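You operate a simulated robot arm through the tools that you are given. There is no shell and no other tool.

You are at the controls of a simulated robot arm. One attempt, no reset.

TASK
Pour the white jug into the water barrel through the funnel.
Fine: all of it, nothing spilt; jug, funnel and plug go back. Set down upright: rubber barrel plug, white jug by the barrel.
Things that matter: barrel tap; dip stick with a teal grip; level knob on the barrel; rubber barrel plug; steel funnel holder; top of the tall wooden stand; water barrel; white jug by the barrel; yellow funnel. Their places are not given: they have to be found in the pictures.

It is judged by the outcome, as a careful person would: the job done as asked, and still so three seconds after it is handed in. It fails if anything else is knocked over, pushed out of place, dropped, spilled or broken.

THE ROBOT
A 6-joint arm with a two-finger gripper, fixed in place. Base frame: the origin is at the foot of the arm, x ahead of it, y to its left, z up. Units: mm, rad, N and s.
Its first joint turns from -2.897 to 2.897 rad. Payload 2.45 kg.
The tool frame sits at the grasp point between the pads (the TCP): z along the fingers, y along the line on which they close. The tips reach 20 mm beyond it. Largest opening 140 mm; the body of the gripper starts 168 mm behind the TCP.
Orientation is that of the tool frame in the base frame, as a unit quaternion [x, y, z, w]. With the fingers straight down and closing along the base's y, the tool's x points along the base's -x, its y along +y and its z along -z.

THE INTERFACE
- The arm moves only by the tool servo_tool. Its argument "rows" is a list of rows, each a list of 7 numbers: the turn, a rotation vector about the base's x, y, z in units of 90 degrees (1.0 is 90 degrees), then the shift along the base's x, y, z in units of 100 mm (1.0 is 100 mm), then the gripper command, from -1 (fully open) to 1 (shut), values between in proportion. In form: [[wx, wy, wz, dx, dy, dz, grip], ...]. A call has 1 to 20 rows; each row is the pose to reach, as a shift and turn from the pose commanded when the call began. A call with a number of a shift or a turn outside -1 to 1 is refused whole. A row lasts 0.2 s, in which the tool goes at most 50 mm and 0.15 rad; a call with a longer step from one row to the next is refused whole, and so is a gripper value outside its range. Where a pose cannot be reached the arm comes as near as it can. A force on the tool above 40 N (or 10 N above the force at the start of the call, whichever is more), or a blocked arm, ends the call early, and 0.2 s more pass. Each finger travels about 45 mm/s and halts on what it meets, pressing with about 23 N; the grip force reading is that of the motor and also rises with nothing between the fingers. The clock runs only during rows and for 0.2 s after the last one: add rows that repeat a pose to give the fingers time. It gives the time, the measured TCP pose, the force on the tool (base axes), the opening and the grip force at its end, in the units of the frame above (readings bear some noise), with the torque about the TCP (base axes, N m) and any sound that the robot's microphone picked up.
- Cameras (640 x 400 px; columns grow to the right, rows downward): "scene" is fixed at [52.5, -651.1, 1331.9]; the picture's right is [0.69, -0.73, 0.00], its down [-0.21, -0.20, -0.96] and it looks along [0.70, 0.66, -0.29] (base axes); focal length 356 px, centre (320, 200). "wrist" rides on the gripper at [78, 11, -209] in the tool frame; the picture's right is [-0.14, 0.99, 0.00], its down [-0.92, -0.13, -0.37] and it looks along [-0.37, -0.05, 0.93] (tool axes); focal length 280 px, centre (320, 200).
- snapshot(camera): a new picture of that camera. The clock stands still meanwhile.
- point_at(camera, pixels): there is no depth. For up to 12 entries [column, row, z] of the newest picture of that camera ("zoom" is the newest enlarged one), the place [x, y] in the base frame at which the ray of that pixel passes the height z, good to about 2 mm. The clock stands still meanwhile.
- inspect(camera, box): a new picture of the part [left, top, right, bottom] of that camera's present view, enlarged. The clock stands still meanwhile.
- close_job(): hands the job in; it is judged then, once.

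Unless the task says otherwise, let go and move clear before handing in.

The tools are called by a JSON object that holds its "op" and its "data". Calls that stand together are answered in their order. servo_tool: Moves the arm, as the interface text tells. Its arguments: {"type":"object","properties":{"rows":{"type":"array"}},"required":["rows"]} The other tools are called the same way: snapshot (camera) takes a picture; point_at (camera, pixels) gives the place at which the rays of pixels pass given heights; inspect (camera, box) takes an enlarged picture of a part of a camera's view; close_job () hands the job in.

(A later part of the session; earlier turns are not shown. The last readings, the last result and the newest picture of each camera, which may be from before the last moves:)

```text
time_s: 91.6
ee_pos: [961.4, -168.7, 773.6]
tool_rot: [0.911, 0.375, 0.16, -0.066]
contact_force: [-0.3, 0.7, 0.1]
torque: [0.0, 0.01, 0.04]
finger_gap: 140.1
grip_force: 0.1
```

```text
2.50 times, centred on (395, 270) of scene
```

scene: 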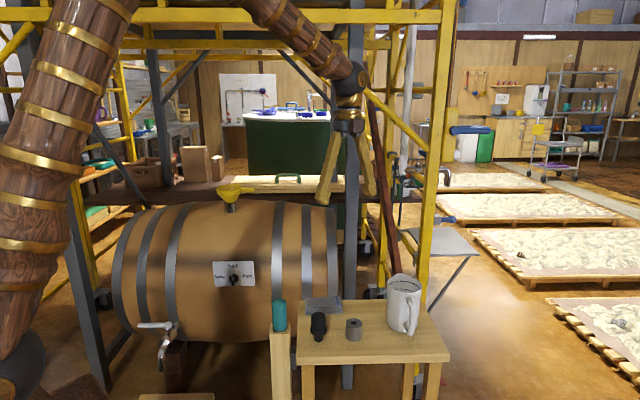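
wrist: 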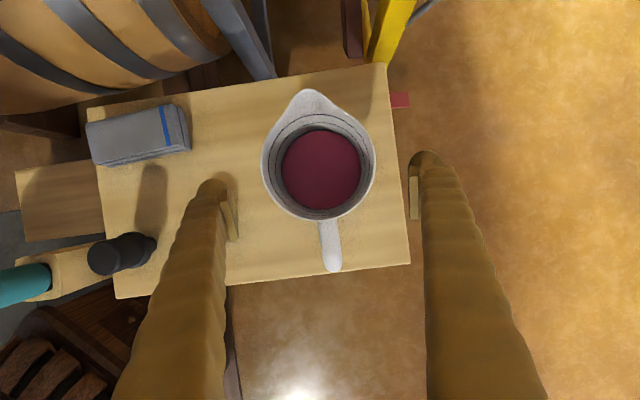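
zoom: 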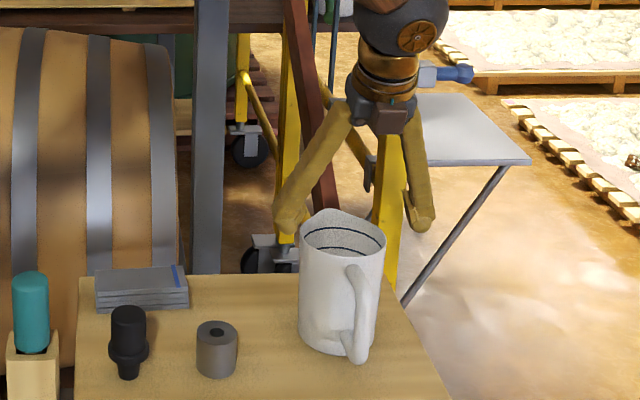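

Aligned as predicted (rim centre (318.5,165)). Advance 80 mm along the axis to the grip point.

{"op": "servo_tool", "data": {"rows": [[0, 0, 0, 0.06, 0.06, -0.235, -1], [0, 0, 0, 0.11, 0.11, -0.42, -1], [0, 0, 0, 0.15, 0.15, -0.58, -1], [0, 0, 0, 0.194, 0.193, -0.752, -1], [0, 0, 0, 0.194, 0.193, -0.752, -1]]}}

{"op": "snapshot", "data": {"camera": "wrist"}}

{"op": "inspect", "data": {"camera": "scene", "box": [330, 190, 460, 350]}}

```text
time_s: 92.8
ee_pos: [981.8, -150.5, 696.9]
tool_rot: [0.911, 0.374, 0.161, -0.066]
contact_force: [0.4, 0.8, -0.2]
torque: [0.0, -0.01, 0.03]
finger_gap: 139.8
grip_force: 0.1
```

```text
taken
```

wrist: 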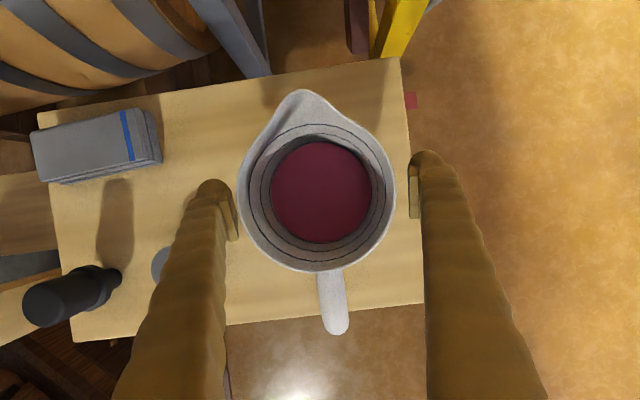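

```text
2.50 times, centred on (395, 270) of scene
```

zoom: 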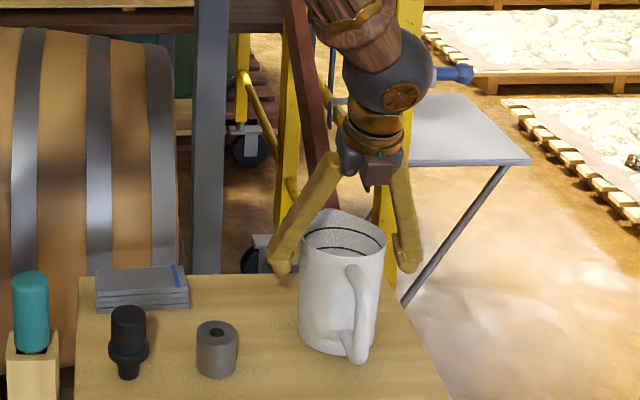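

Clear; now close onto the jug wall.

{"op": "servo_tool", "data": {"rows": [[0, 0, 0, 0, 0, 0, -0.8], [0, 0, 0, 0, 0, 0, -0.7], [0, 0, 0, 0, 0, 0, -0.6], [0, 0, 0, 0, 0, 0, -0.5], [0, 0, 0, 0, 0, 0, 0], [0, 0, 0, 0, 0, 0, 1], [0, 0, 0, 0, 0, 0, 1], [0, 0, 0, 0, 0, 0, 1]]}}

{"op": "inspect", "data": {"camera": "wrist", "box": [200, 80, 440, 300]}}

{"op": "inspect", "data": {"camera": "scene", "box": [360, 220, 440, 340]}}

```text
time_s: 94.6
ee_pos: [981.5, -149.2, 696.8]
tool_rot: [0.911, 0.373, 0.161, -0.066]
contact_force: [-0.7, 2.0, 0.1]
torque: [0.0, -0.04, -0.02]
finger_gap: 122.7
grip_force: 23.0
```

```text
1.82 times, centred on (320, 190) of wrist
```

zoom: 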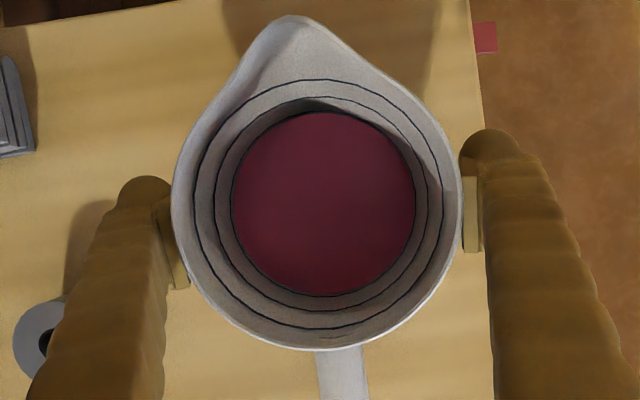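

```text
3.33 times, centred on (400, 280) of scene
```

zoom: 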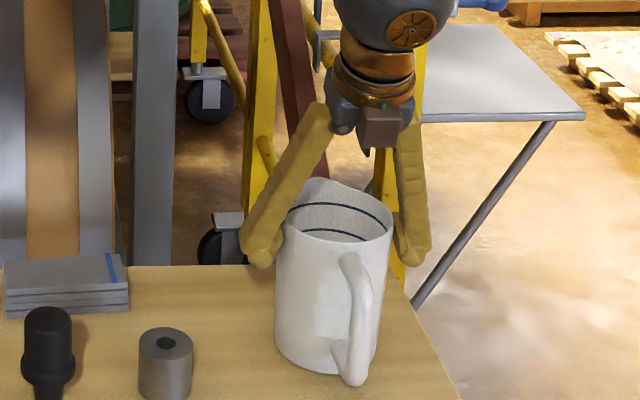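

The gap stopped at 122.7 mm, still more than the jug's ~112 mm. I'll look closely at both contact sides.

{"op": "inspect", "data": {"camera": "wrist", "box": [200, 140, 270, 240]}}

{"op": "inspect", "data": {"camera": "wrist", "box": [370, 130, 440, 230]}}

{"op": "inspect", "data": {"camera": "scene", "box": [375, 250, 430, 300]}}

```text
4.00 times, centred on (235, 190) of wrist
```

zoom: 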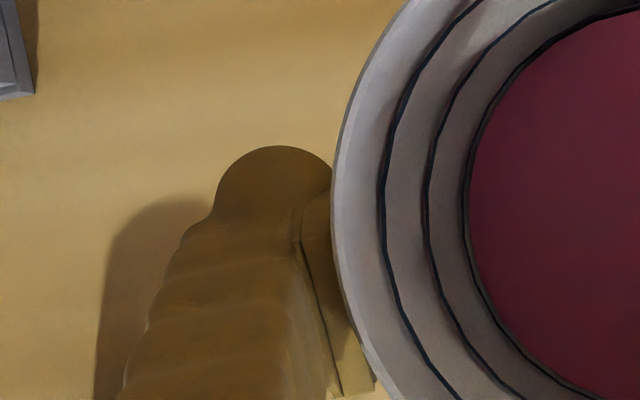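

```text
4.00 times, centred on (405, 180) of wrist
```

zoom: 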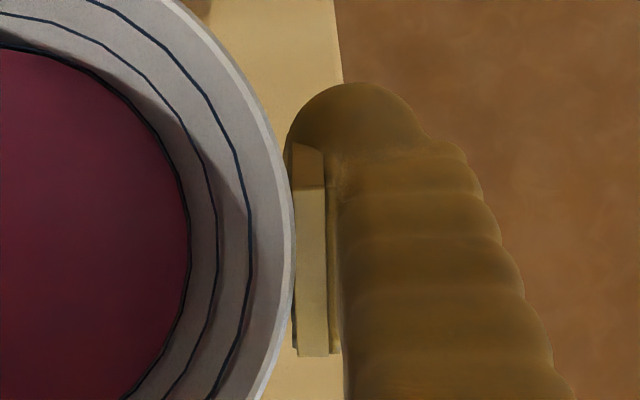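

```text
8.00 times, centred on (402, 275) of scene
```

zoom: 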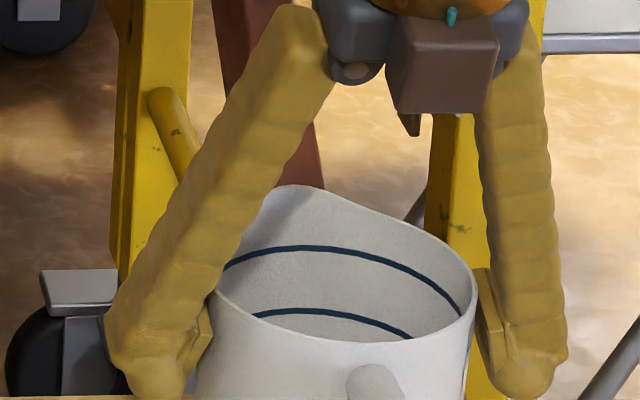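

Both pads/flanks press the upper wall (the fingers splay, so they pinch near the rim). Before deciding how to carry it, I'll lift a few millimetres to feel the weight and see whether the grip holds.

{"op": "servo_tool", "data": {"rows": [[0, 0, 0, 0, 0, 0.03, 1], [0, 0, 0, 0, 0, 0.06, 1], [0, 0, 0, 0, 0, 0.1, 1], [0, 0, 0, 0, 0, 0.15, 1], [0, 0, 0, 0, 0, 0.15, 1]]}}

{"op": "inspect", "data": {"camera": "scene", "box": [360, 220, 440, 340]}}

{"op": "snapshot", "data": {"camera": "wrist"}}

```text
time_s: 95.8
ee_pos: [981.6, -149.7, 711.4]
tool_rot: [0.911, 0.375, 0.159, -0.066]
contact_force: [0.2, -0.6, -6.5]
torque: [0.06, -0.05, 0.0]
finger_gap: 122.8
grip_force: 22.9
```

```text
3.33 times, centred on (400, 280) of scene
```

zoom: 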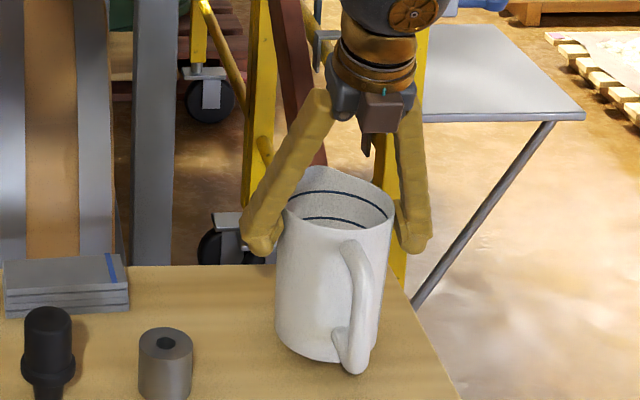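

```text
taken
```

wrist: 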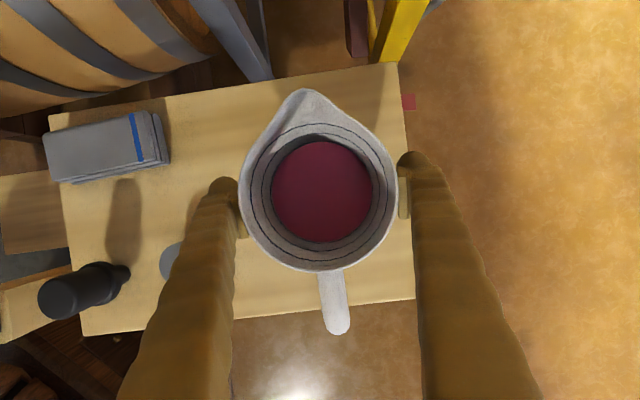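

The jug lifts cleanly (≈0.66 kg) without slip. Raise it a bit more and test whether it follows a 20° tilt of the tool.

{"op": "servo_tool", "data": {"rows": [[0, 0, 0, 0, 0, 0.15, 1], [0, 0, 0, 0, 0, 0.35, 1], [0, 0, 0, 0, 0, 0.5, 1], [-0.04, 0.04, 0, 0, 0, 0.6, 1], [-0.08, 0.08, 0, 0, 0, 0.6, 1], [-0.12, 0.12, 0, 0, 0, 0.6, 1], [-0.1563, 0.158, 0, 0, 0, 0.6, 1], [-0.1563, 0.158, 0, 0, 0, 0.6, 1]]}}

{"op": "inspect", "data": {"camera": "scene", "box": [350, 190, 450, 340]}}

{"op": "snapshot", "data": {"camera": "wrist"}}

```text
time_s: 97.6
ee_pos: [981.3, -149.7, 771.8]
tool_rot: [0.925, 0.381, -0.001, 0.0]
contact_force: [-1.1, -0.5, -5.7]
torque: [0.1, -0.07, -0.01]
finger_gap: 122.7
grip_force: 22.9
```

```text
2.67 times, centred on (400, 265) of scene
```

zoom: 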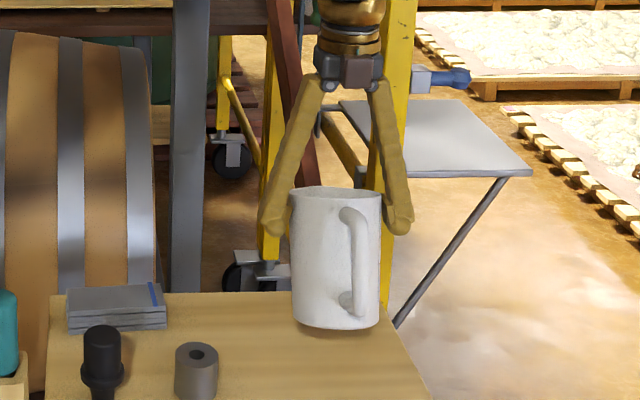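

```text
taken
```

wrist: 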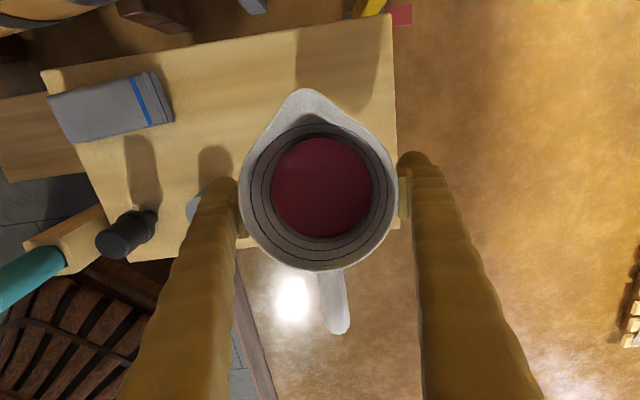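

The jug follows the tool rigidly (same pose in the wrist view at 20° tilt). So this grip will pour. I'll bring the jug back upright, raise it and retract slightly before swinging to the barrel.

{"op": "servo_tool", "data": {"rows": [[0.04, -0.04, 0, 0, 0, 0.15, 1], [0.08, -0.08, 0, 0, 0, 0.35, 1], [0.12, -0.12, 0, -0.1, 0.05, 0.55, 1], [0.1563, -0.158, 0, -0.25, 0.1, 0.75, 1], [0.1563, -0.158, 0, -0.45, 0.2, 0.9, 1], [0.1563, -0.158, 0, -0.6, 0.3, 1, 1]]}}

{"op": "servo_tool", "data": {"rows": [[0, 0, 0.06, -0.2, 0.1, 0.25, 1], [0, 0, 0.12, -0.4, 0.2, 0.5, 1], [0, 0, 0.18, -0.65, 0.35, 0.75, 1], [0, 0, 0.24, -0.85, 0.5, 1, 1]]}}

{"op": "snapshot", "data": {"camera": "wrist"}}

{"op": "snapshot", "data": {"camera": "scene"}}

```text
time_s: 99.0
ee_pos: [921.6, -119.3, 871.0]
tool_rot: [0.911, 0.375, 0.16, -0.066]
contact_force: [-0.7, 0.4, -6.4]
torque: [0.09, -0.06, -0.01]
finger_gap: 122.5
grip_force: 23.1
```

```text
time_s: 100.0
ee_pos: [836.0, -69.0, 972.2]
tool_rot: [0.824, 0.539, 0.145, -0.095]
contact_force: [0.3, 0.0, -5.7]
torque: [0.08, -0.05, 0.0]
finger_gap: 122.7
grip_force: 22.8
```

```text
taken
```

wrist: 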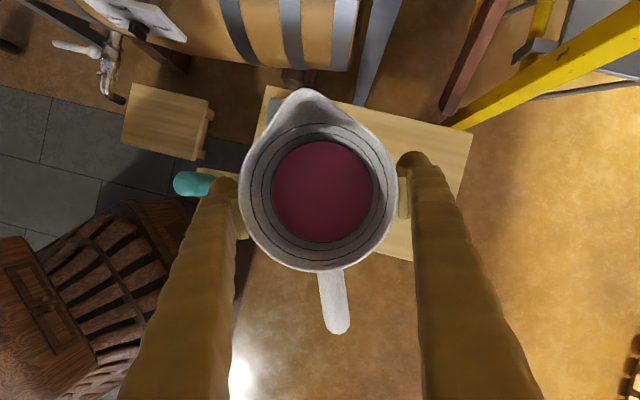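

```text
taken
```

scene: 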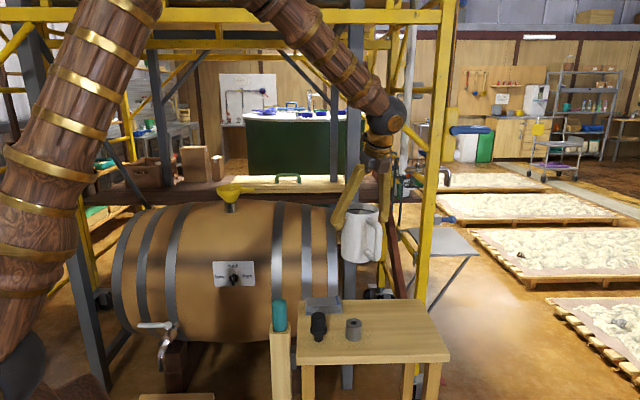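

Steady and upright. Continue the swing toward the barrel, turning the jug about the vertical as it goes.

{"op": "servo_tool", "data": {"rows": [[0, 0, 0.07, -0.1, 0.22, 0.18, 1], [0, 0, 0.14, -0.2, 0.45, 0.36, 1], [0, 0, 0.21, -0.3, 0.68, 0.54, 1], [0, 0, 0.279, -0.4, 0.9, 0.7, 1]]}}

{"op": "servo_tool", "data": {"rows": [[0, 0, 0.07, -0.03, 0.25, 0.15, 1], [0, 0, 0.14, -0.05, 0.5, 0.3, 1], [0, 0, 0.21, -0.08, 0.75, 0.45, 1], [0, 0, 0.279, -0.1, 1, 0.58, 1]]}}

{"op": "servo_tool", "data": {"rows": [[0, 0, 0.07, -0.05, 0.25, 0, 1], [0, 0, 0.14, -0.1, 0.5, 0, 1], [0, 0, 0.21, -0.15, 0.75, 0, 1], [0, 0, 0.279, -0.2, 1, 0, 1]]}}

{"op": "servo_tool", "data": {"rows": [[0, 0, 0.07, -0.06, 0.25, 0, 1], [0, 0, 0.14, -0.12, 0.5, 0, 1], [0, 0, 0.21, -0.18, 0.75, 0, 1], [0, 0, 0.279, -0.25, 1, 0, 1]]}}

{"op": "servo_tool", "data": {"rows": [[0, 0, 0.07, -0.08, 0.25, 0, 1], [0, 0, 0.14, -0.15, 0.5, 0, 1], [0, 0, 0.21, -0.22, 0.75, 0, 1], [0, 0, 0.279, -0.3, 1, 0, 1]]}}

{"op": "snapshot", "data": {"camera": "wrist"}}

{"op": "snapshot", "data": {"camera": "scene"}}

```text
time_s: 101.0
ee_pos: [793.5, 19.4, 1041.5]
tool_rot: [0.687, 0.705, 0.121, -0.124]
contact_force: [0.2, 0.5, -5.7]
torque: [0.05, 0.02, -0.01]
finger_gap: 122.7
grip_force: 23.1
```

```text
time_s: 102.0
ee_pos: [785.8, 119.9, 1101.7]
tool_rot: [0.517, 0.838, 0.091, -0.149]
contact_force: [-0.7, 0.7, -5.7]
torque: [0.06, -0.01, 0.0]
finger_gap: 123.0
grip_force: 22.6
```

```text
time_s: 103.0
ee_pos: [766.5, 220.4, 1101.4]
tool_rot: [0.323, 0.93, 0.057, -0.164]
contact_force: [-0.9, -0.4, -4.9]
torque: [0.01, 0.06, -0.02]
finger_gap: 122.9
grip_force: 22.9
```

```text
time_s: 104.0
ee_pos: [740.8, 319.9, 1102.5]
tool_rot: [0.113, 0.978, 0.02, -0.173]
contact_force: [0.5, 0.4, -5.6]
torque: [0.02, 0.04, -0.02]
finger_gap: 122.8
grip_force: 22.5
```

```text
time_s: 105.0
ee_pos: [711.2, 420.0, 1101.7]
tool_rot: [-0.102, 0.98, -0.018, -0.172]
contact_force: [0.6, 0.0, -5.7]
torque: [0.02, 0.08, 0.01]
finger_gap: 123.0
grip_force: 22.6
```

```text
taken
```

wrist: 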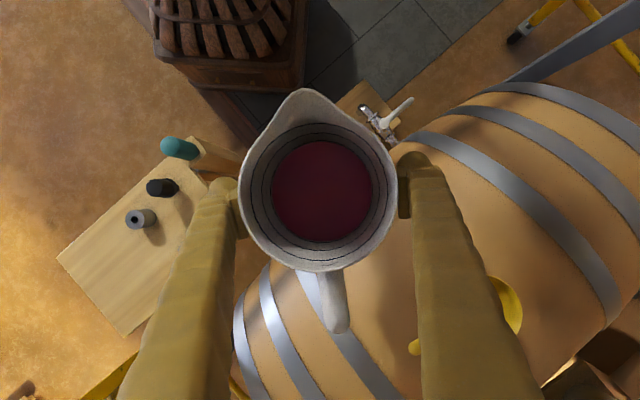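

```text
taken
```

scene: 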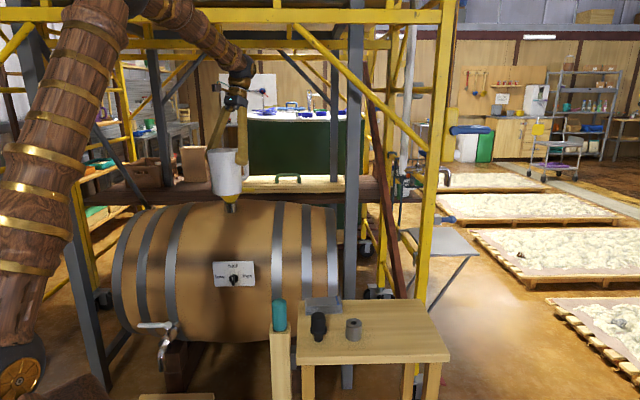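

Still steady. Final part of the swing: to azimuth 37°, spout toward the arm.

{"op": "servo_tool", "data": {"rows": [[0, 0, 0.07, -0.08, 0.23, 0, 1], [0, 0, 0.14, -0.16, 0.45, 0, 1], [0, 0, 0.21, -0.24, 0.68, 0, 1], [0, 0, 0.278, -0.324, 0.895, 0, 1], [0, 0, 0.278, -0.324, 0.895, 0, 1]]}}

{"op": "snapshot", "data": {"camera": "wrist"}}

{"op": "snapshot", "data": {"camera": "scene"}}

```text
time_s: 106.2
ee_pos: [677.6, 510.6, 1100.3]
tool_rot: [-0.312, 0.934, -0.055, -0.165]
contact_force: [-0.7, 0.6, -6.1]
torque: [-0.05, 0.04, 0.03]
finger_gap: 123.0
grip_force: 23.3
```

```text
taken
```

wrist: 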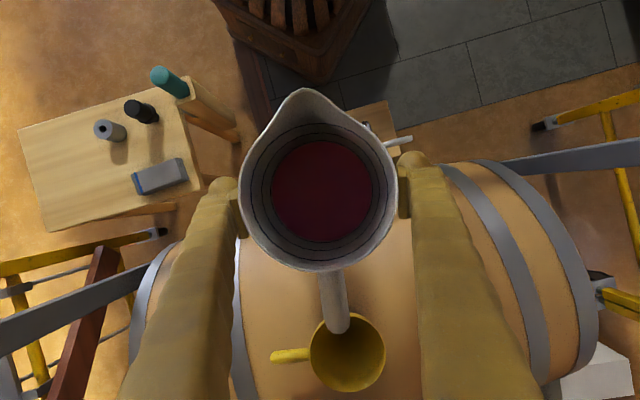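

```text
taken
```

scene: 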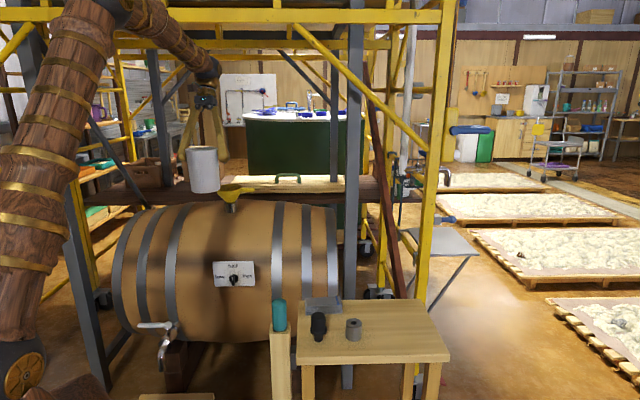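

Jug is over the front of the barrel with the funnel visible beyond at (347,352). Now tilt to 45° (well before pouring) while moving outward 100 mm.

{"op": "servo_tool", "data": {"rows": [[0.05, -0.0667, 0, 0.13, 0.1, 0, 1], [0.1, -0.1333, 0, 0.27, 0.2, 0, 1], [0.15, -0.2, 0, 0.4, 0.3, 0, 1], [0.2, -0.2667, 0, 0.53, 0.4, 0, 1], [0.25, -0.3333, 0, 0.67, 0.5, 0, 1], [0.3, -0.4, 0, 0.8, 0.6, 0, 1], [0.3, -0.4, 0, 0.8, 0.6, 0, 1]]}}

{"op": "snapshot", "data": {"camera": "wrist"}}

{"op": "inspect", "data": {"camera": "scene", "box": [160, 90, 280, 220]}}

```text
time_s: 107.8
ee_pos: [759.3, 569.2, 1099.7]
tool_rot: [-0.308, 0.926, 0.068, 0.206]
contact_force: [-0.4, 0.2, -5.2]
torque: [-0.14, 0.18, -0.02]
finger_gap: 122.8
grip_force: 23.1
```

```text
taken
```

wrist: 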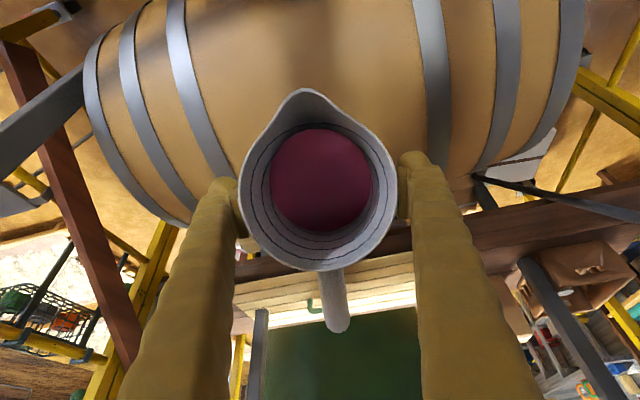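

```text
3.08 times, centred on (220, 155) of scene
```

zoom: 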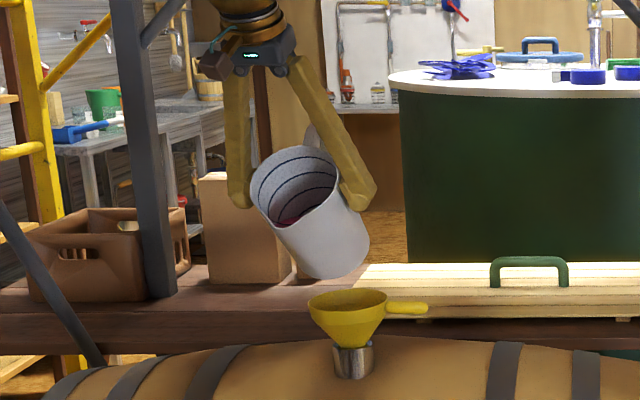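

Holding firm at 45°. Extend outward over the funnel at height.

{"op": "servo_tool", "data": {"rows": [[0, 0, 0, 0.25, 0.19, 0, 1], [0, 0, 0, 0.5, 0.375, 0, 1], [0, 0, 0, 0.75, 0.56, 0, 1], [0, 0, 0, 0.9, 0.675, 0, 1]]}}

{"op": "servo_tool", "data": {"rows": [[0, 0, 0, 0.2, 0.15, 0, 1], [0, 0, 0, 0.4, 0.3, 0, 1], [0, 0, 0, 0.6, 0.45, 0, 1], [0, 0, 0, 0.736, 0.552, 0, 1], [0, 0, 0, 0.736, 0.552, 0, 1]]}}

{"op": "snapshot", "data": {"camera": "wrist"}}

{"op": "inspect", "data": {"camera": "scene", "box": [160, 90, 280, 220]}}

```text
time_s: 108.8
ee_pos: [848.4, 638.8, 1100.8]
tool_rot: [-0.308, 0.926, 0.068, 0.206]
contact_force: [-0.1, -0.4, -5.2]
torque: [-0.13, 0.16, -0.02]
finger_gap: 122.6
grip_force: 23.0
```

```text
time_s: 110.0
ee_pos: [924.0, 694.2, 1099.4]
tool_rot: [-0.309, 0.926, 0.068, 0.206]
contact_force: [0.0, 0.2, -5.7]
torque: [-0.11, 0.18, 0.03]
finger_gap: 122.5
grip_force: 22.9
```

```text
taken
```

wrist: 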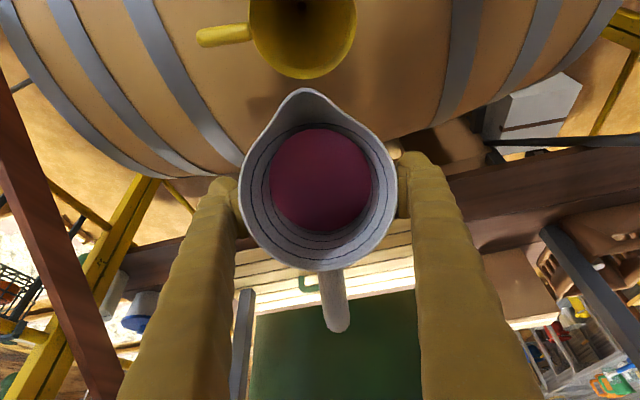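

```text
3.08 times, centred on (220, 155) of scene
```

zoom: 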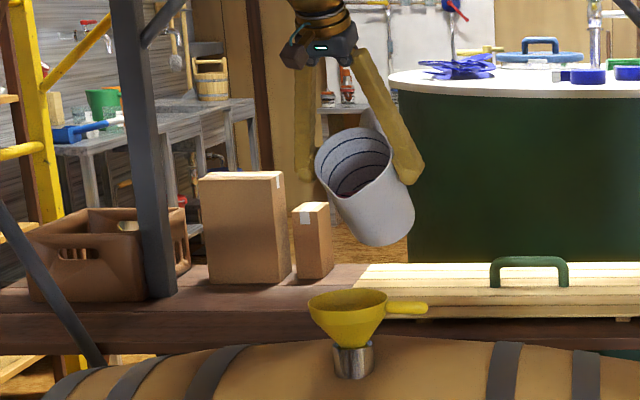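

Spout tip (303,90) lines up with the funnel centre column (303,25). Lower the jug toward the funnel at 45° (lip to ≈45 mm above rim).

{"op": "servo_tool", "data": {"rows": [[0, 0, 0, 0.01, 0.008, -0.25, 1], [0, 0, 0, 0.02, 0.015, -0.5, 1], [0, 0, 0, 0.022, 0.017, -0.75, 1], [0, 0, 0, 0.022, 0.017, -0.91, 1], [0, 0, 0, 0.022, 0.017, -0.91, 1]]}}

{"op": "snapshot", "data": {"camera": "wrist"}}

{"op": "inspect", "data": {"camera": "scene", "box": [180, 120, 280, 220]}}

```text
time_s: 111.2
ee_pos: [925.8, 694.7, 1010.3]
tool_rot: [-0.308, 0.926, 0.069, 0.205]
contact_force: [0.5, -0.1, -5.8]
torque: [-0.11, 0.2, -0.02]
finger_gap: 122.7
grip_force: 23.2
```

```text
taken
```

wrist: 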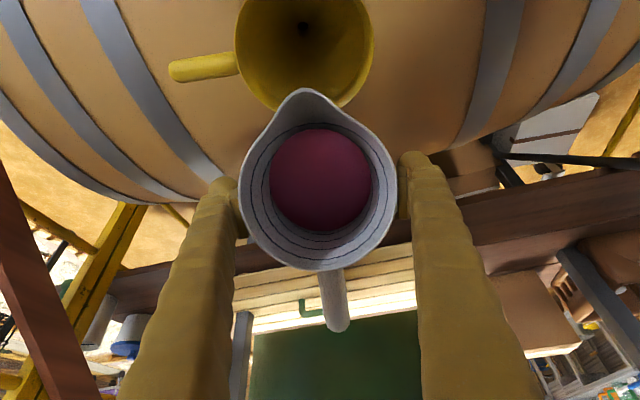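

```text
4.00 times, centred on (230, 170) of scene
```

zoom: 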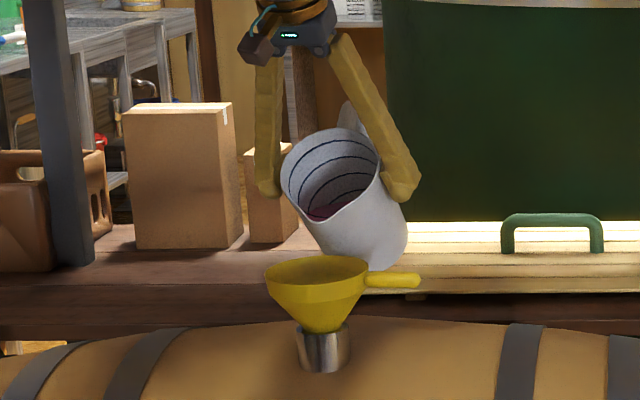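

Check the actual lip and funnel positions from this view.

{"op": "point_at", "data": {"camera": "wrist", "pixels": [[303, 90, 970], [303, 90, 976], [303, 90, 982], [305, 110, 930], [236, 40, 930], [372, 40, 930], [303, 28, 880], [168, 68, 917]]}}

{"op": "point_at", "data": {"camera": "scene", "pixels": [[235.5, 174, 970], [235.5, 174, 976], [235.5, 174, 982], [229.3, 187.8, 930]]}}

```text
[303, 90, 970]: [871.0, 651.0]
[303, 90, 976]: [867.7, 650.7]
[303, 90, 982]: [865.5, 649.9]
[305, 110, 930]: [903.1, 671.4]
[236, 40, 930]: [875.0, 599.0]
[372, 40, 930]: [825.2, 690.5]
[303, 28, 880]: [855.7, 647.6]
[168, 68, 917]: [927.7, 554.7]
```

```text
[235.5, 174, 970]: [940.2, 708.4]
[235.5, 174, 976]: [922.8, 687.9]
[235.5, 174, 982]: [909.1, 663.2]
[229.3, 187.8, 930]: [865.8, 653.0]
```

Lip is at ≈(868,651), over the funnel centre ≈(863,648). Tilt to 57° while bringing the lip to ~26 mm above the rim.

{"op": "servo_tool", "data": {"rows": [[0.02, -0.0267, 0, -0.02, -0.009, -0.012, 1], [0.04, -0.0533, 0, -0.04, -0.018, -0.024, 1], [0.06, -0.08, 0, -0.06, -0.027, -0.037, 1], [0.08, -0.1067, 0, -0.081, -0.036, -0.049, 1], [0.08, -0.1067, 0, -0.081, -0.036, -0.049, 1]]}}

{"op": "inspect", "data": {"camera": "scene", "box": [180, 120, 280, 220]}}

{"op": "snapshot", "data": {"camera": "wrist"}}

```text
time_s: 112.4
ee_pos: [916.1, 690.5, 1003.2]
tool_rot: [-0.3, 0.9, 0.1, 0.301]
contact_force: [-0.8, 0.0, -5.4]
torque: [-0.17, 0.2, -0.02]
finger_gap: 122.7
grip_force: 23.1
```

```text
4.00 times, centred on (230, 170) of scene
```

zoom: 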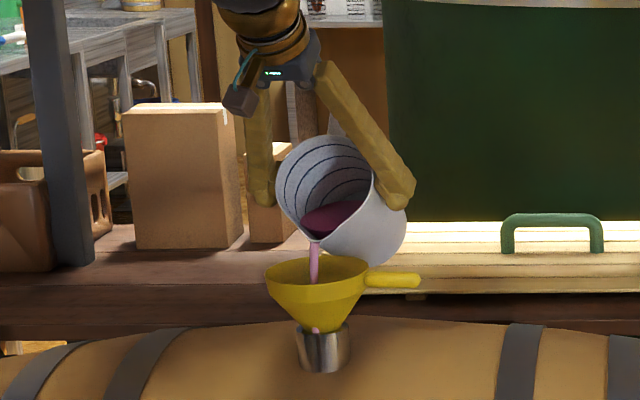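

```text
taken
```

wrist: 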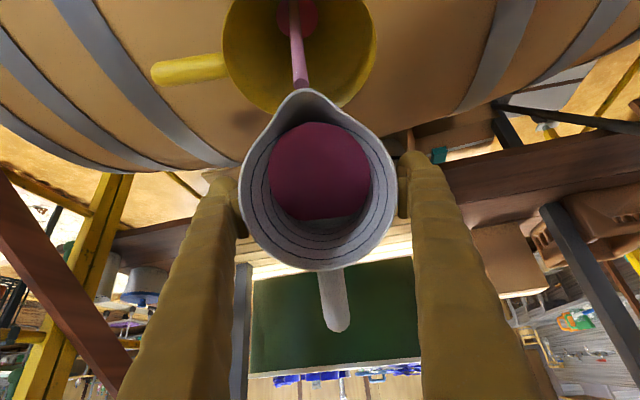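

It is pouring into the funnel. I'll check closely that nothing misses before continuing.

{"op": "inspect", "data": {"camera": "scene", "box": [210, 170, 255, 215]}}

{"op": "inspect", "data": {"camera": "wrist", "box": [210, 0, 400, 120]}}

```text
8.89 times, centred on (232, 192) of scene
```

zoom: 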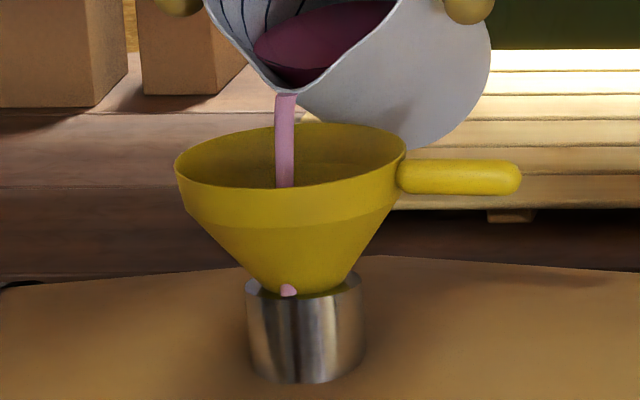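

```text
3.33 times, centred on (305, 60) of wrist
```

zoom: 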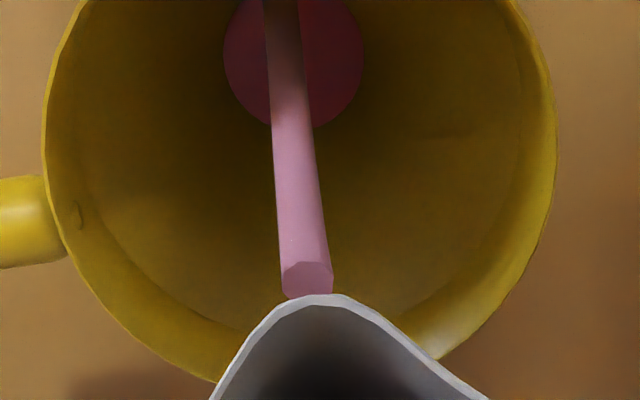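

The stream lands well inside the funnel and drains. Continue tilting slowly with the lip held in place (57°→72°).

{"op": "servo_tool", "data": {"rows": [[0.005, -0.0067, 0, -0.0058, -0.0044, 0.0073, 1], [0.01, -0.0133, 0, -0.0116, -0.0087, 0.0145, 1], [0.015, -0.02, 0, -0.0174, -0.0131, 0.0218, 1], [0.02, -0.0267, 0, -0.0232, -0.0174, 0.029, 1], [0.025, -0.0333, 0, -0.029, -0.0218, 0.0363, 1], [0.03, -0.04, 0, -0.0348, -0.0261, 0.0435, 1], [0.035, -0.0467, 0, -0.0406, -0.0305, 0.0508, 1], [0.04, -0.0533, 0, -0.0464, -0.0348, 0.058, 1], [0.045, -0.06, 0, -0.0522, -0.0392, 0.0653, 1], [0.05, -0.0667, 0, -0.058, -0.0435, 0.0725, 1]]}}

{"op": "inspect", "data": {"camera": "scene", "box": [200, 150, 265, 215]}}

{"op": "snapshot", "data": {"camera": "wrist"}}

```text
time_s: 114.6
ee_pos: [910.0, 687.8, 1010.2]
tool_rot: [-0.292, 0.878, 0.12, 0.359]
contact_force: [0.1, -0.1, -4.3]
torque: [-0.08, 0.13, 0.01]
finger_gap: 122.8
grip_force: 22.7
```

```text
6.15 times, centred on (232, 182) of scene
```

zoom: 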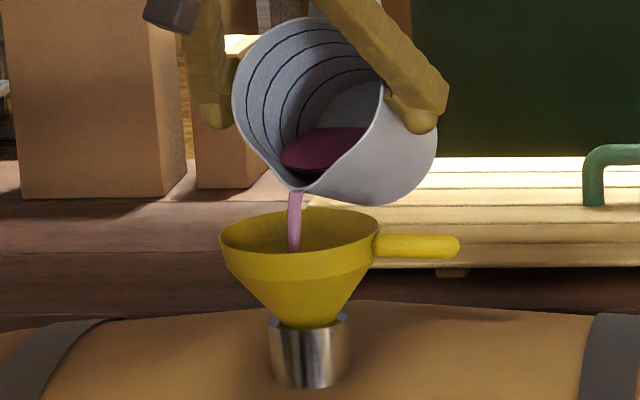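

```text
taken
```

wrist: 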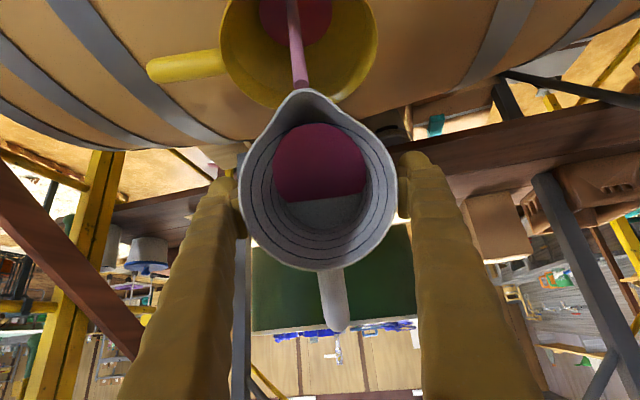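

Weight is dropping (−5.7→−4.3 N) and a pool is forming in the funnel; I'll pause the tilt a second to let it drain and watch.

{"op": "servo_tool", "data": {"rows": [[0, 0, 0, 0, 0, 0, 1], [0, 0, 0, 0, 0, 0, 1], [0, 0, 0, 0, 0, 0, 1], [0, 0, 0, 0, 0, 0, 1]]}}

{"op": "inspect", "data": {"camera": "wrist", "box": [210, 0, 400, 120]}}

{"op": "inspect", "data": {"camera": "scene", "box": [200, 150, 265, 215]}}

```text
time_s: 115.6
ee_pos: [910.3, 687.1, 1009.7]
tool_rot: [-0.292, 0.878, 0.119, 0.359]
contact_force: [0.2, -0.1, -3.2]
torque: [-0.1, 0.18, 0.02]
finger_gap: 122.6
grip_force: 23.2
```

```text
3.33 times, centred on (305, 60) of wrist
```

zoom: 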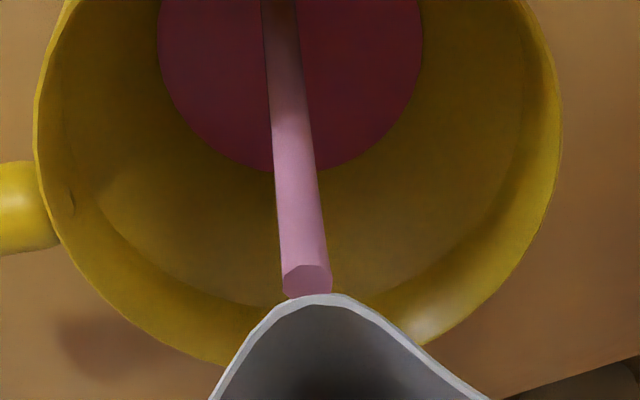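

```text
6.15 times, centred on (232, 182) of scene
```

zoom: 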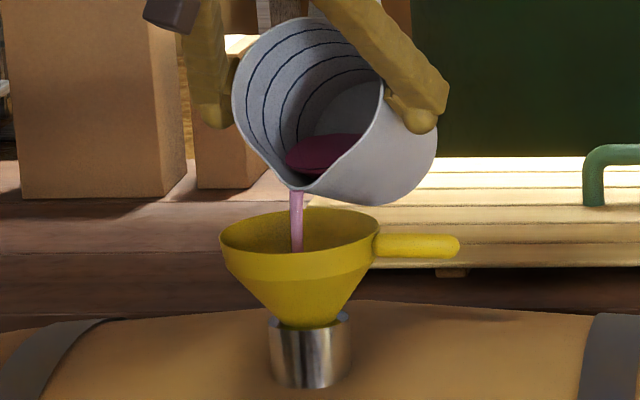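

Pool is about 30 mm radius—far from overflowing (funnel holds ~250 mL). Hold another second, then continue slowly.

{"op": "servo_tool", "data": {"rows": [[0, 0, 0, 0, 0, 0, 1], [0, 0, 0, 0, 0, 0, 1], [0, 0, 0, 0, 0, 0, 1], [0, 0, 0, 0, 0, 0, 1], [0, 0, 0, 0, 0, 0, 1]]}}

{"op": "inspect", "data": {"camera": "wrist", "box": [210, 0, 400, 120]}}

{"op": "inspect", "data": {"camera": "scene", "box": [200, 150, 265, 215]}}

```text
time_s: 116.8
ee_pos: [910.0, 686.7, 1010.4]
tool_rot: [-0.293, 0.878, 0.12, 0.359]
contact_force: [0.3, 0.0, -3.5]
torque: [-0.06, 0.11, 0.03]
finger_gap: 122.8
grip_force: 22.7
```

```text
3.33 times, centred on (305, 60) of wrist
```

zoom: 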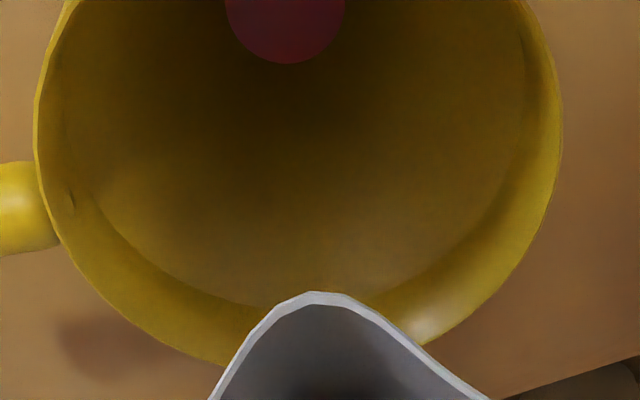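

```text
6.15 times, centred on (232, 182) of scene
```

zoom: 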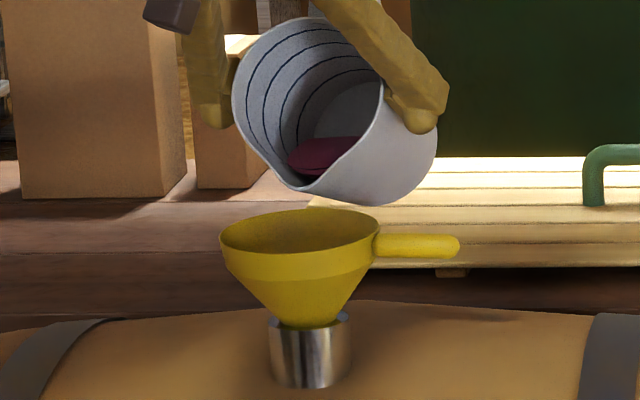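

Flow stopped at this tilt and the funnel drained almost empty. Continue to 75° with a hold.

{"op": "servo_tool", "data": {"rows": [[0.007, -0.0093, 0, -0.0088, -0.0066, 0.0092, 1], [0.014, -0.0187, 0, -0.0176, -0.0132, 0.0184, 1], [0.021, -0.028, 0, -0.0264, -0.0198, 0.0276, 1], [0.028, -0.0373, 0, -0.0352, -0.0264, 0.0368, 1], [0.035, -0.0467, 0, -0.044, -0.033, 0.046, 1], [0.042, -0.056, 0, -0.0528, -0.0396, 0.0552, 1], [0.049, -0.0653, 0, -0.0616, -0.0462, 0.0644, 1], [0.056, -0.0747, 0, -0.0704, -0.0528, 0.0736, 1], [0.063, -0.084, 0, -0.0792, -0.0594, 0.0828, 1], [0.07, -0.0933, 0, -0.088, -0.066, 0.092, 1], [0.07, -0.0933, 0, -0.088, -0.066, 0.092, 1], [0.07, -0.0933, 0, -0.088, -0.066, 0.092, 1], [0.07, -0.0933, 0, -0.088, -0.066, 0.092, 1]]}}

{"op": "inspect", "data": {"camera": "wrist", "box": [210, 0, 400, 120]}}

{"op": "inspect", "data": {"camera": "scene", "box": [200, 150, 265, 215]}}

```text
time_s: 119.6
ee_pos: [903.0, 680.9, 1021.0]
tool_rot: [-0.28, 0.842, 0.146, 0.438]
contact_force: [0.5, -0.3, -2.4]
torque: [-0.06, 0.08, 0.01]
finger_gap: 122.6
grip_force: 23.1
out of reach, approached as far as the arm can: row 9, 10, 11
```

```text
3.33 times, centred on (305, 60) of wrist
```

zoom: 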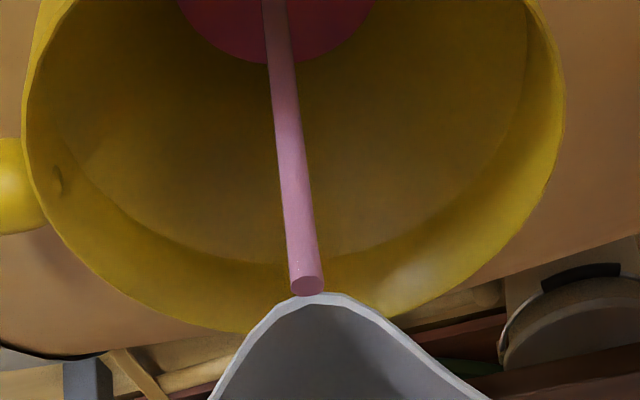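

```text
6.15 times, centred on (232, 182) of scene
```

zoom: 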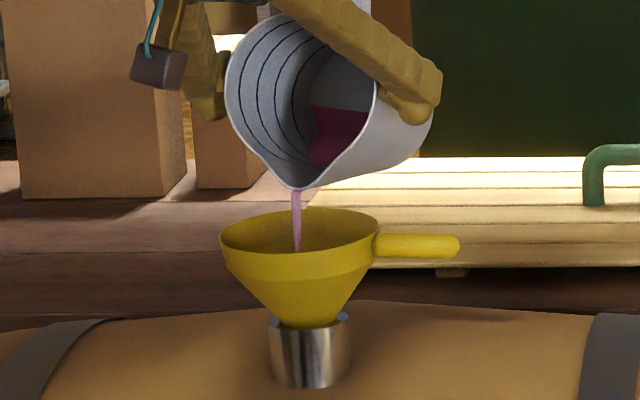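

Reached 75° (pose matches) with stream still inside; weight now 2.4 N. Hold briefly, then on to 85°.

{"op": "servo_tool", "data": {"rows": [[0, 0, 0, 0, 0, 0, 1], [0, 0, 0, 0, 0, 0, 1], [0, 0, 0, 0, 0, 0, 1], [0.007, -0.0093, 0, -0.0096, -0.0072, 0.0066, 1], [0.014, -0.0187, 0, -0.0192, -0.0144, 0.0132, 1], [0.021, -0.028, 0, -0.0288, -0.0216, 0.0198, 1], [0.028, -0.0373, 0, -0.0384, -0.0288, 0.0264, 1], [0.035, -0.0467, 0, -0.048, -0.036, 0.033, 1], [0.042, -0.056, 0, -0.0576, -0.0432, 0.0396, 1], [0.049, -0.0653, 0, -0.0672, -0.0504, 0.0462, 1], [0.056, -0.0747, 0, -0.0768, -0.0576, 0.0528, 1], [0.063, -0.084, 0, -0.0864, -0.0648, 0.0594, 1], [0.0667, -0.0889, 0, -0.096, -0.072, 0.066, 1], [0.0667, -0.0889, 0, -0.096, -0.072, 0.066, 1], [0.0667, -0.0889, 0, -0.096, -0.072, 0.066, 1]]}}

{"op": "inspect", "data": {"camera": "wrist", "box": [210, 0, 400, 120]}}

{"op": "inspect", "data": {"camera": "scene", "box": [200, 150, 265, 215]}}

{"op": "snapshot", "data": {"camera": "scene"}}

```text
time_s: 122.8
ee_pos: [891.6, 671.8, 1026.6]
tool_rot: [-0.266, 0.801, 0.169, 0.509]
contact_force: [-0.2, -0.3, -1.2]
torque: [-0.06, 0.03, -0.03]
finger_gap: 122.4
grip_force: 23.3
```

```text
3.33 times, centred on (305, 60) of wrist
```

zoom: 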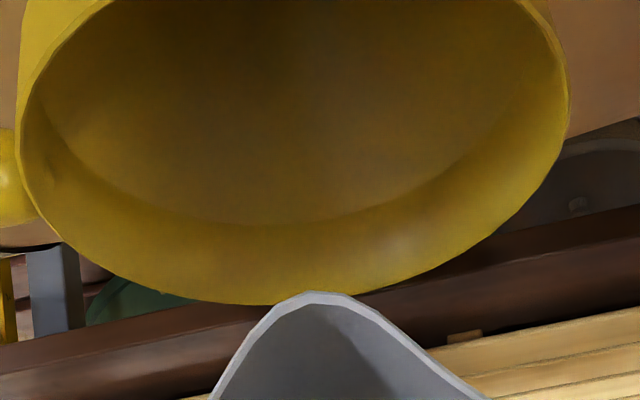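

```text
6.15 times, centred on (232, 182) of scene
```

zoom: 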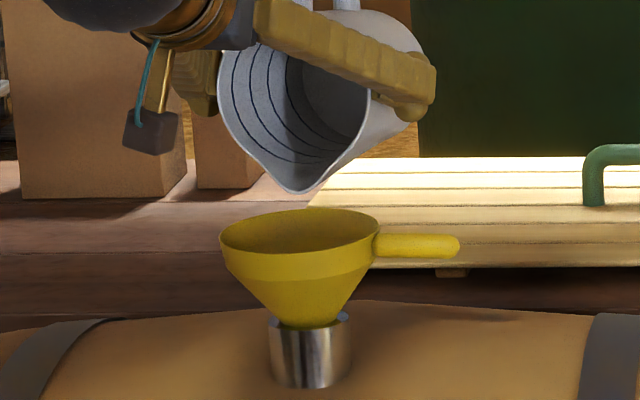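

```text
taken
```

scene: 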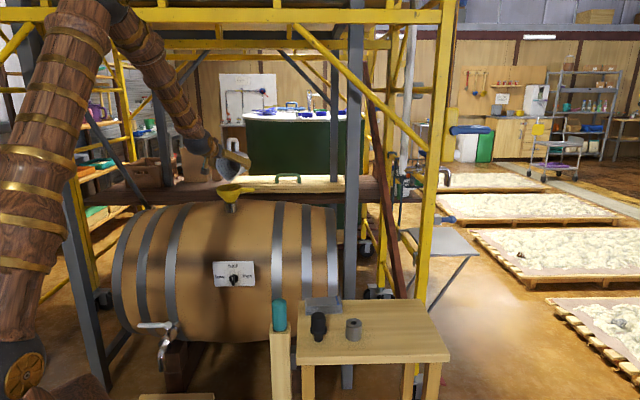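

The jug looks empty at 85°. To get the last drops I'll tilt on to ~112° with the lip held over the funnel.

{"op": "servo_tool", "data": {"rows": [[0.015, -0.02, 0, -0.024, -0.018, 0.008, 1], [0.03, -0.04, 0, -0.048, -0.036, 0.016, 1], [0.045, -0.06, 0, -0.072, -0.054, 0.024, 1], [0.06, -0.08, 0, -0.096, -0.072, 0.032, 1], [0.075, -0.1, 0, -0.12, -0.09, 0.04, 1], [0.09, -0.12, 0, -0.144, -0.108, 0.047, 1], [0.105, -0.14, 0, -0.168, -0.126, 0.053, 1], [0.12, -0.16, 0, -0.192, -0.144, 0.057, 1], [0.135, -0.18, 0, -0.216, -0.162, 0.061, 1], [0.15, -0.2, 0, -0.24, -0.18, 0.064, 1], [0.165, -0.22, 0, -0.264, -0.198, 0.067, 1], [0.18, -0.24, 0, -0.287, -0.215, 0.069, 1], [0.18, -0.24, 0, -0.287, -0.215, 0.069, 1], [0.18, -0.24, 0, -0.287, -0.215, 0.069, 1], [0.18, -0.24, 0, -0.287, -0.215, 0.069, 1], [0.18, -0.24, 0, -0.287, -0.215, 0.069, 1]]}}

{"op": "inspect", "data": {"camera": "scene", "box": [180, 130, 270, 215]}}

{"op": "snapshot", "data": {"camera": "wrist"}}

```text
time_s: 126.2
ee_pos: [863.0, 651.2, 1033.0]
tool_rot: [-0.22, 0.659, 0.228, 0.682]
contact_force: [0.4, -0.4, -1.3]
torque: [0.0, 0.05, 0.02]
finger_gap: 122.5
grip_force: 23.1
```

```text
4.71 times, centred on (225, 172) of scene
```

zoom: 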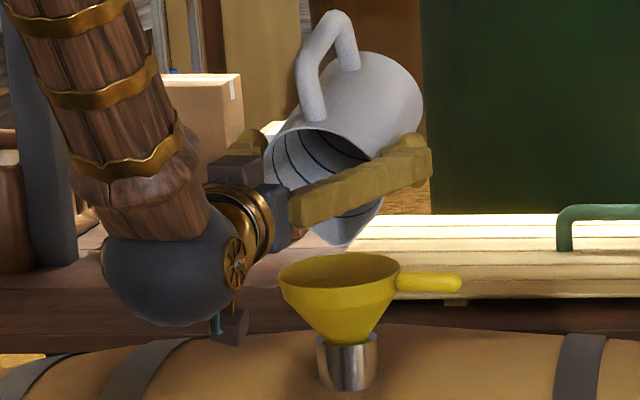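

```text
taken
```

wrist: 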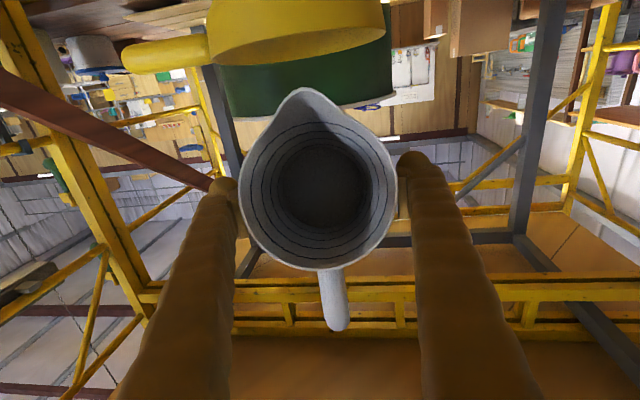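

The jug is completely empty (dark clean interior) and nothing fell outside. Raise it, then untilt while retracting.

{"op": "servo_tool", "data": {"rows": [[0, 0, 0, 0, 0, 0.2, 1], [0, 0, 0, 0, 0, 0.45, 1], [0, 0, 0, 0, 0, 0.7, 1], [0, 0, 0, 0, 0, 0.9, 1]]}}

{"op": "servo_tool", "data": {"rows": [[-0.0496, 0.0662, 0, -0.05, -0.04, 0, 1], [-0.0993, 0.1324, 0, -0.12, -0.09, 0, 1], [-0.1489, 0.1985, 0, -0.2, -0.15, 0, 1], [-0.1985, 0.2647, 0, -0.3, -0.22, 0, 1], [-0.2482, 0.3309, 0, -0.4, -0.3, 0, 1], [-0.2978, 0.3971, 0, -0.5, -0.37, 0, 1], [-0.3474, 0.4632, 0, -0.6, -0.45, 0, 1], [-0.3971, 0.5294, 0, -0.7, -0.52, 0, 1], [-0.4467, 0.5956, 0, -0.8, -0.6, 0, 1]]}}

{"op": "servo_tool", "data": {"rows": [[-0.05, 0.0667, 0, -0.18, -0.13, 0, 1], [-0.1, 0.1333, 0, -0.36, -0.27, 0, 1], [-0.15, 0.2, 0, -0.54, -0.4, 0, 1], [-0.2, 0.2667, 0, -0.72, -0.54, 0, 1], [-0.25, 0.3333, 0, -0.85, -0.64, 0, 1], [-0.3, 0.4, 0, -0.95, -0.71, 0, 1]]}}

{"op": "snapshot", "data": {"camera": "wrist"}}

{"op": "snapshot", "data": {"camera": "scene"}}

```text
time_s: 127.2
ee_pos: [864.2, 650.0, 1124.1]
tool_rot: [-0.219, 0.66, 0.227, 0.682]
contact_force: [-0.7, 0.3, -2.7]
torque: [0.01, 0.03, -0.02]
finger_gap: 122.6
grip_force: 23.3
```

```text
time_s: 129.2
ee_pos: [783.9, 589.8, 1125.6]
tool_rot: [-0.309, 0.926, 0.068, 0.205]
contact_force: [0.4, 0.6, -1.1]
torque: [-0.05, 0.05, 0.02]
finger_gap: 122.5
grip_force: 22.5
out of reach, approached as far as the arm can: row 5
```

```text
time_s: 130.6
ee_pos: [687.4, 520.3, 1124.3]
tool_rot: [-0.31, 0.935, -0.054, -0.165]
contact_force: [-0.4, -0.3, -1.7]
torque: [0.0, -0.03, 0.0]
finger_gap: 122.8
grip_force: 22.7
```

```text
taken
```

wrist: 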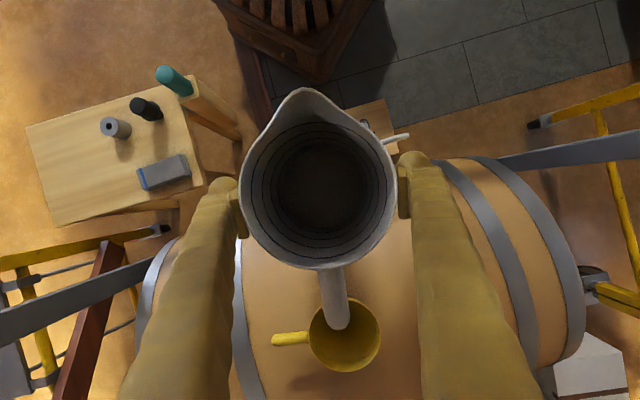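

```text
taken
```

scene: 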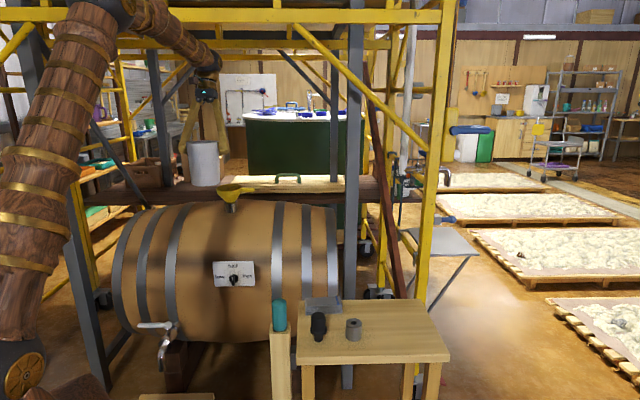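

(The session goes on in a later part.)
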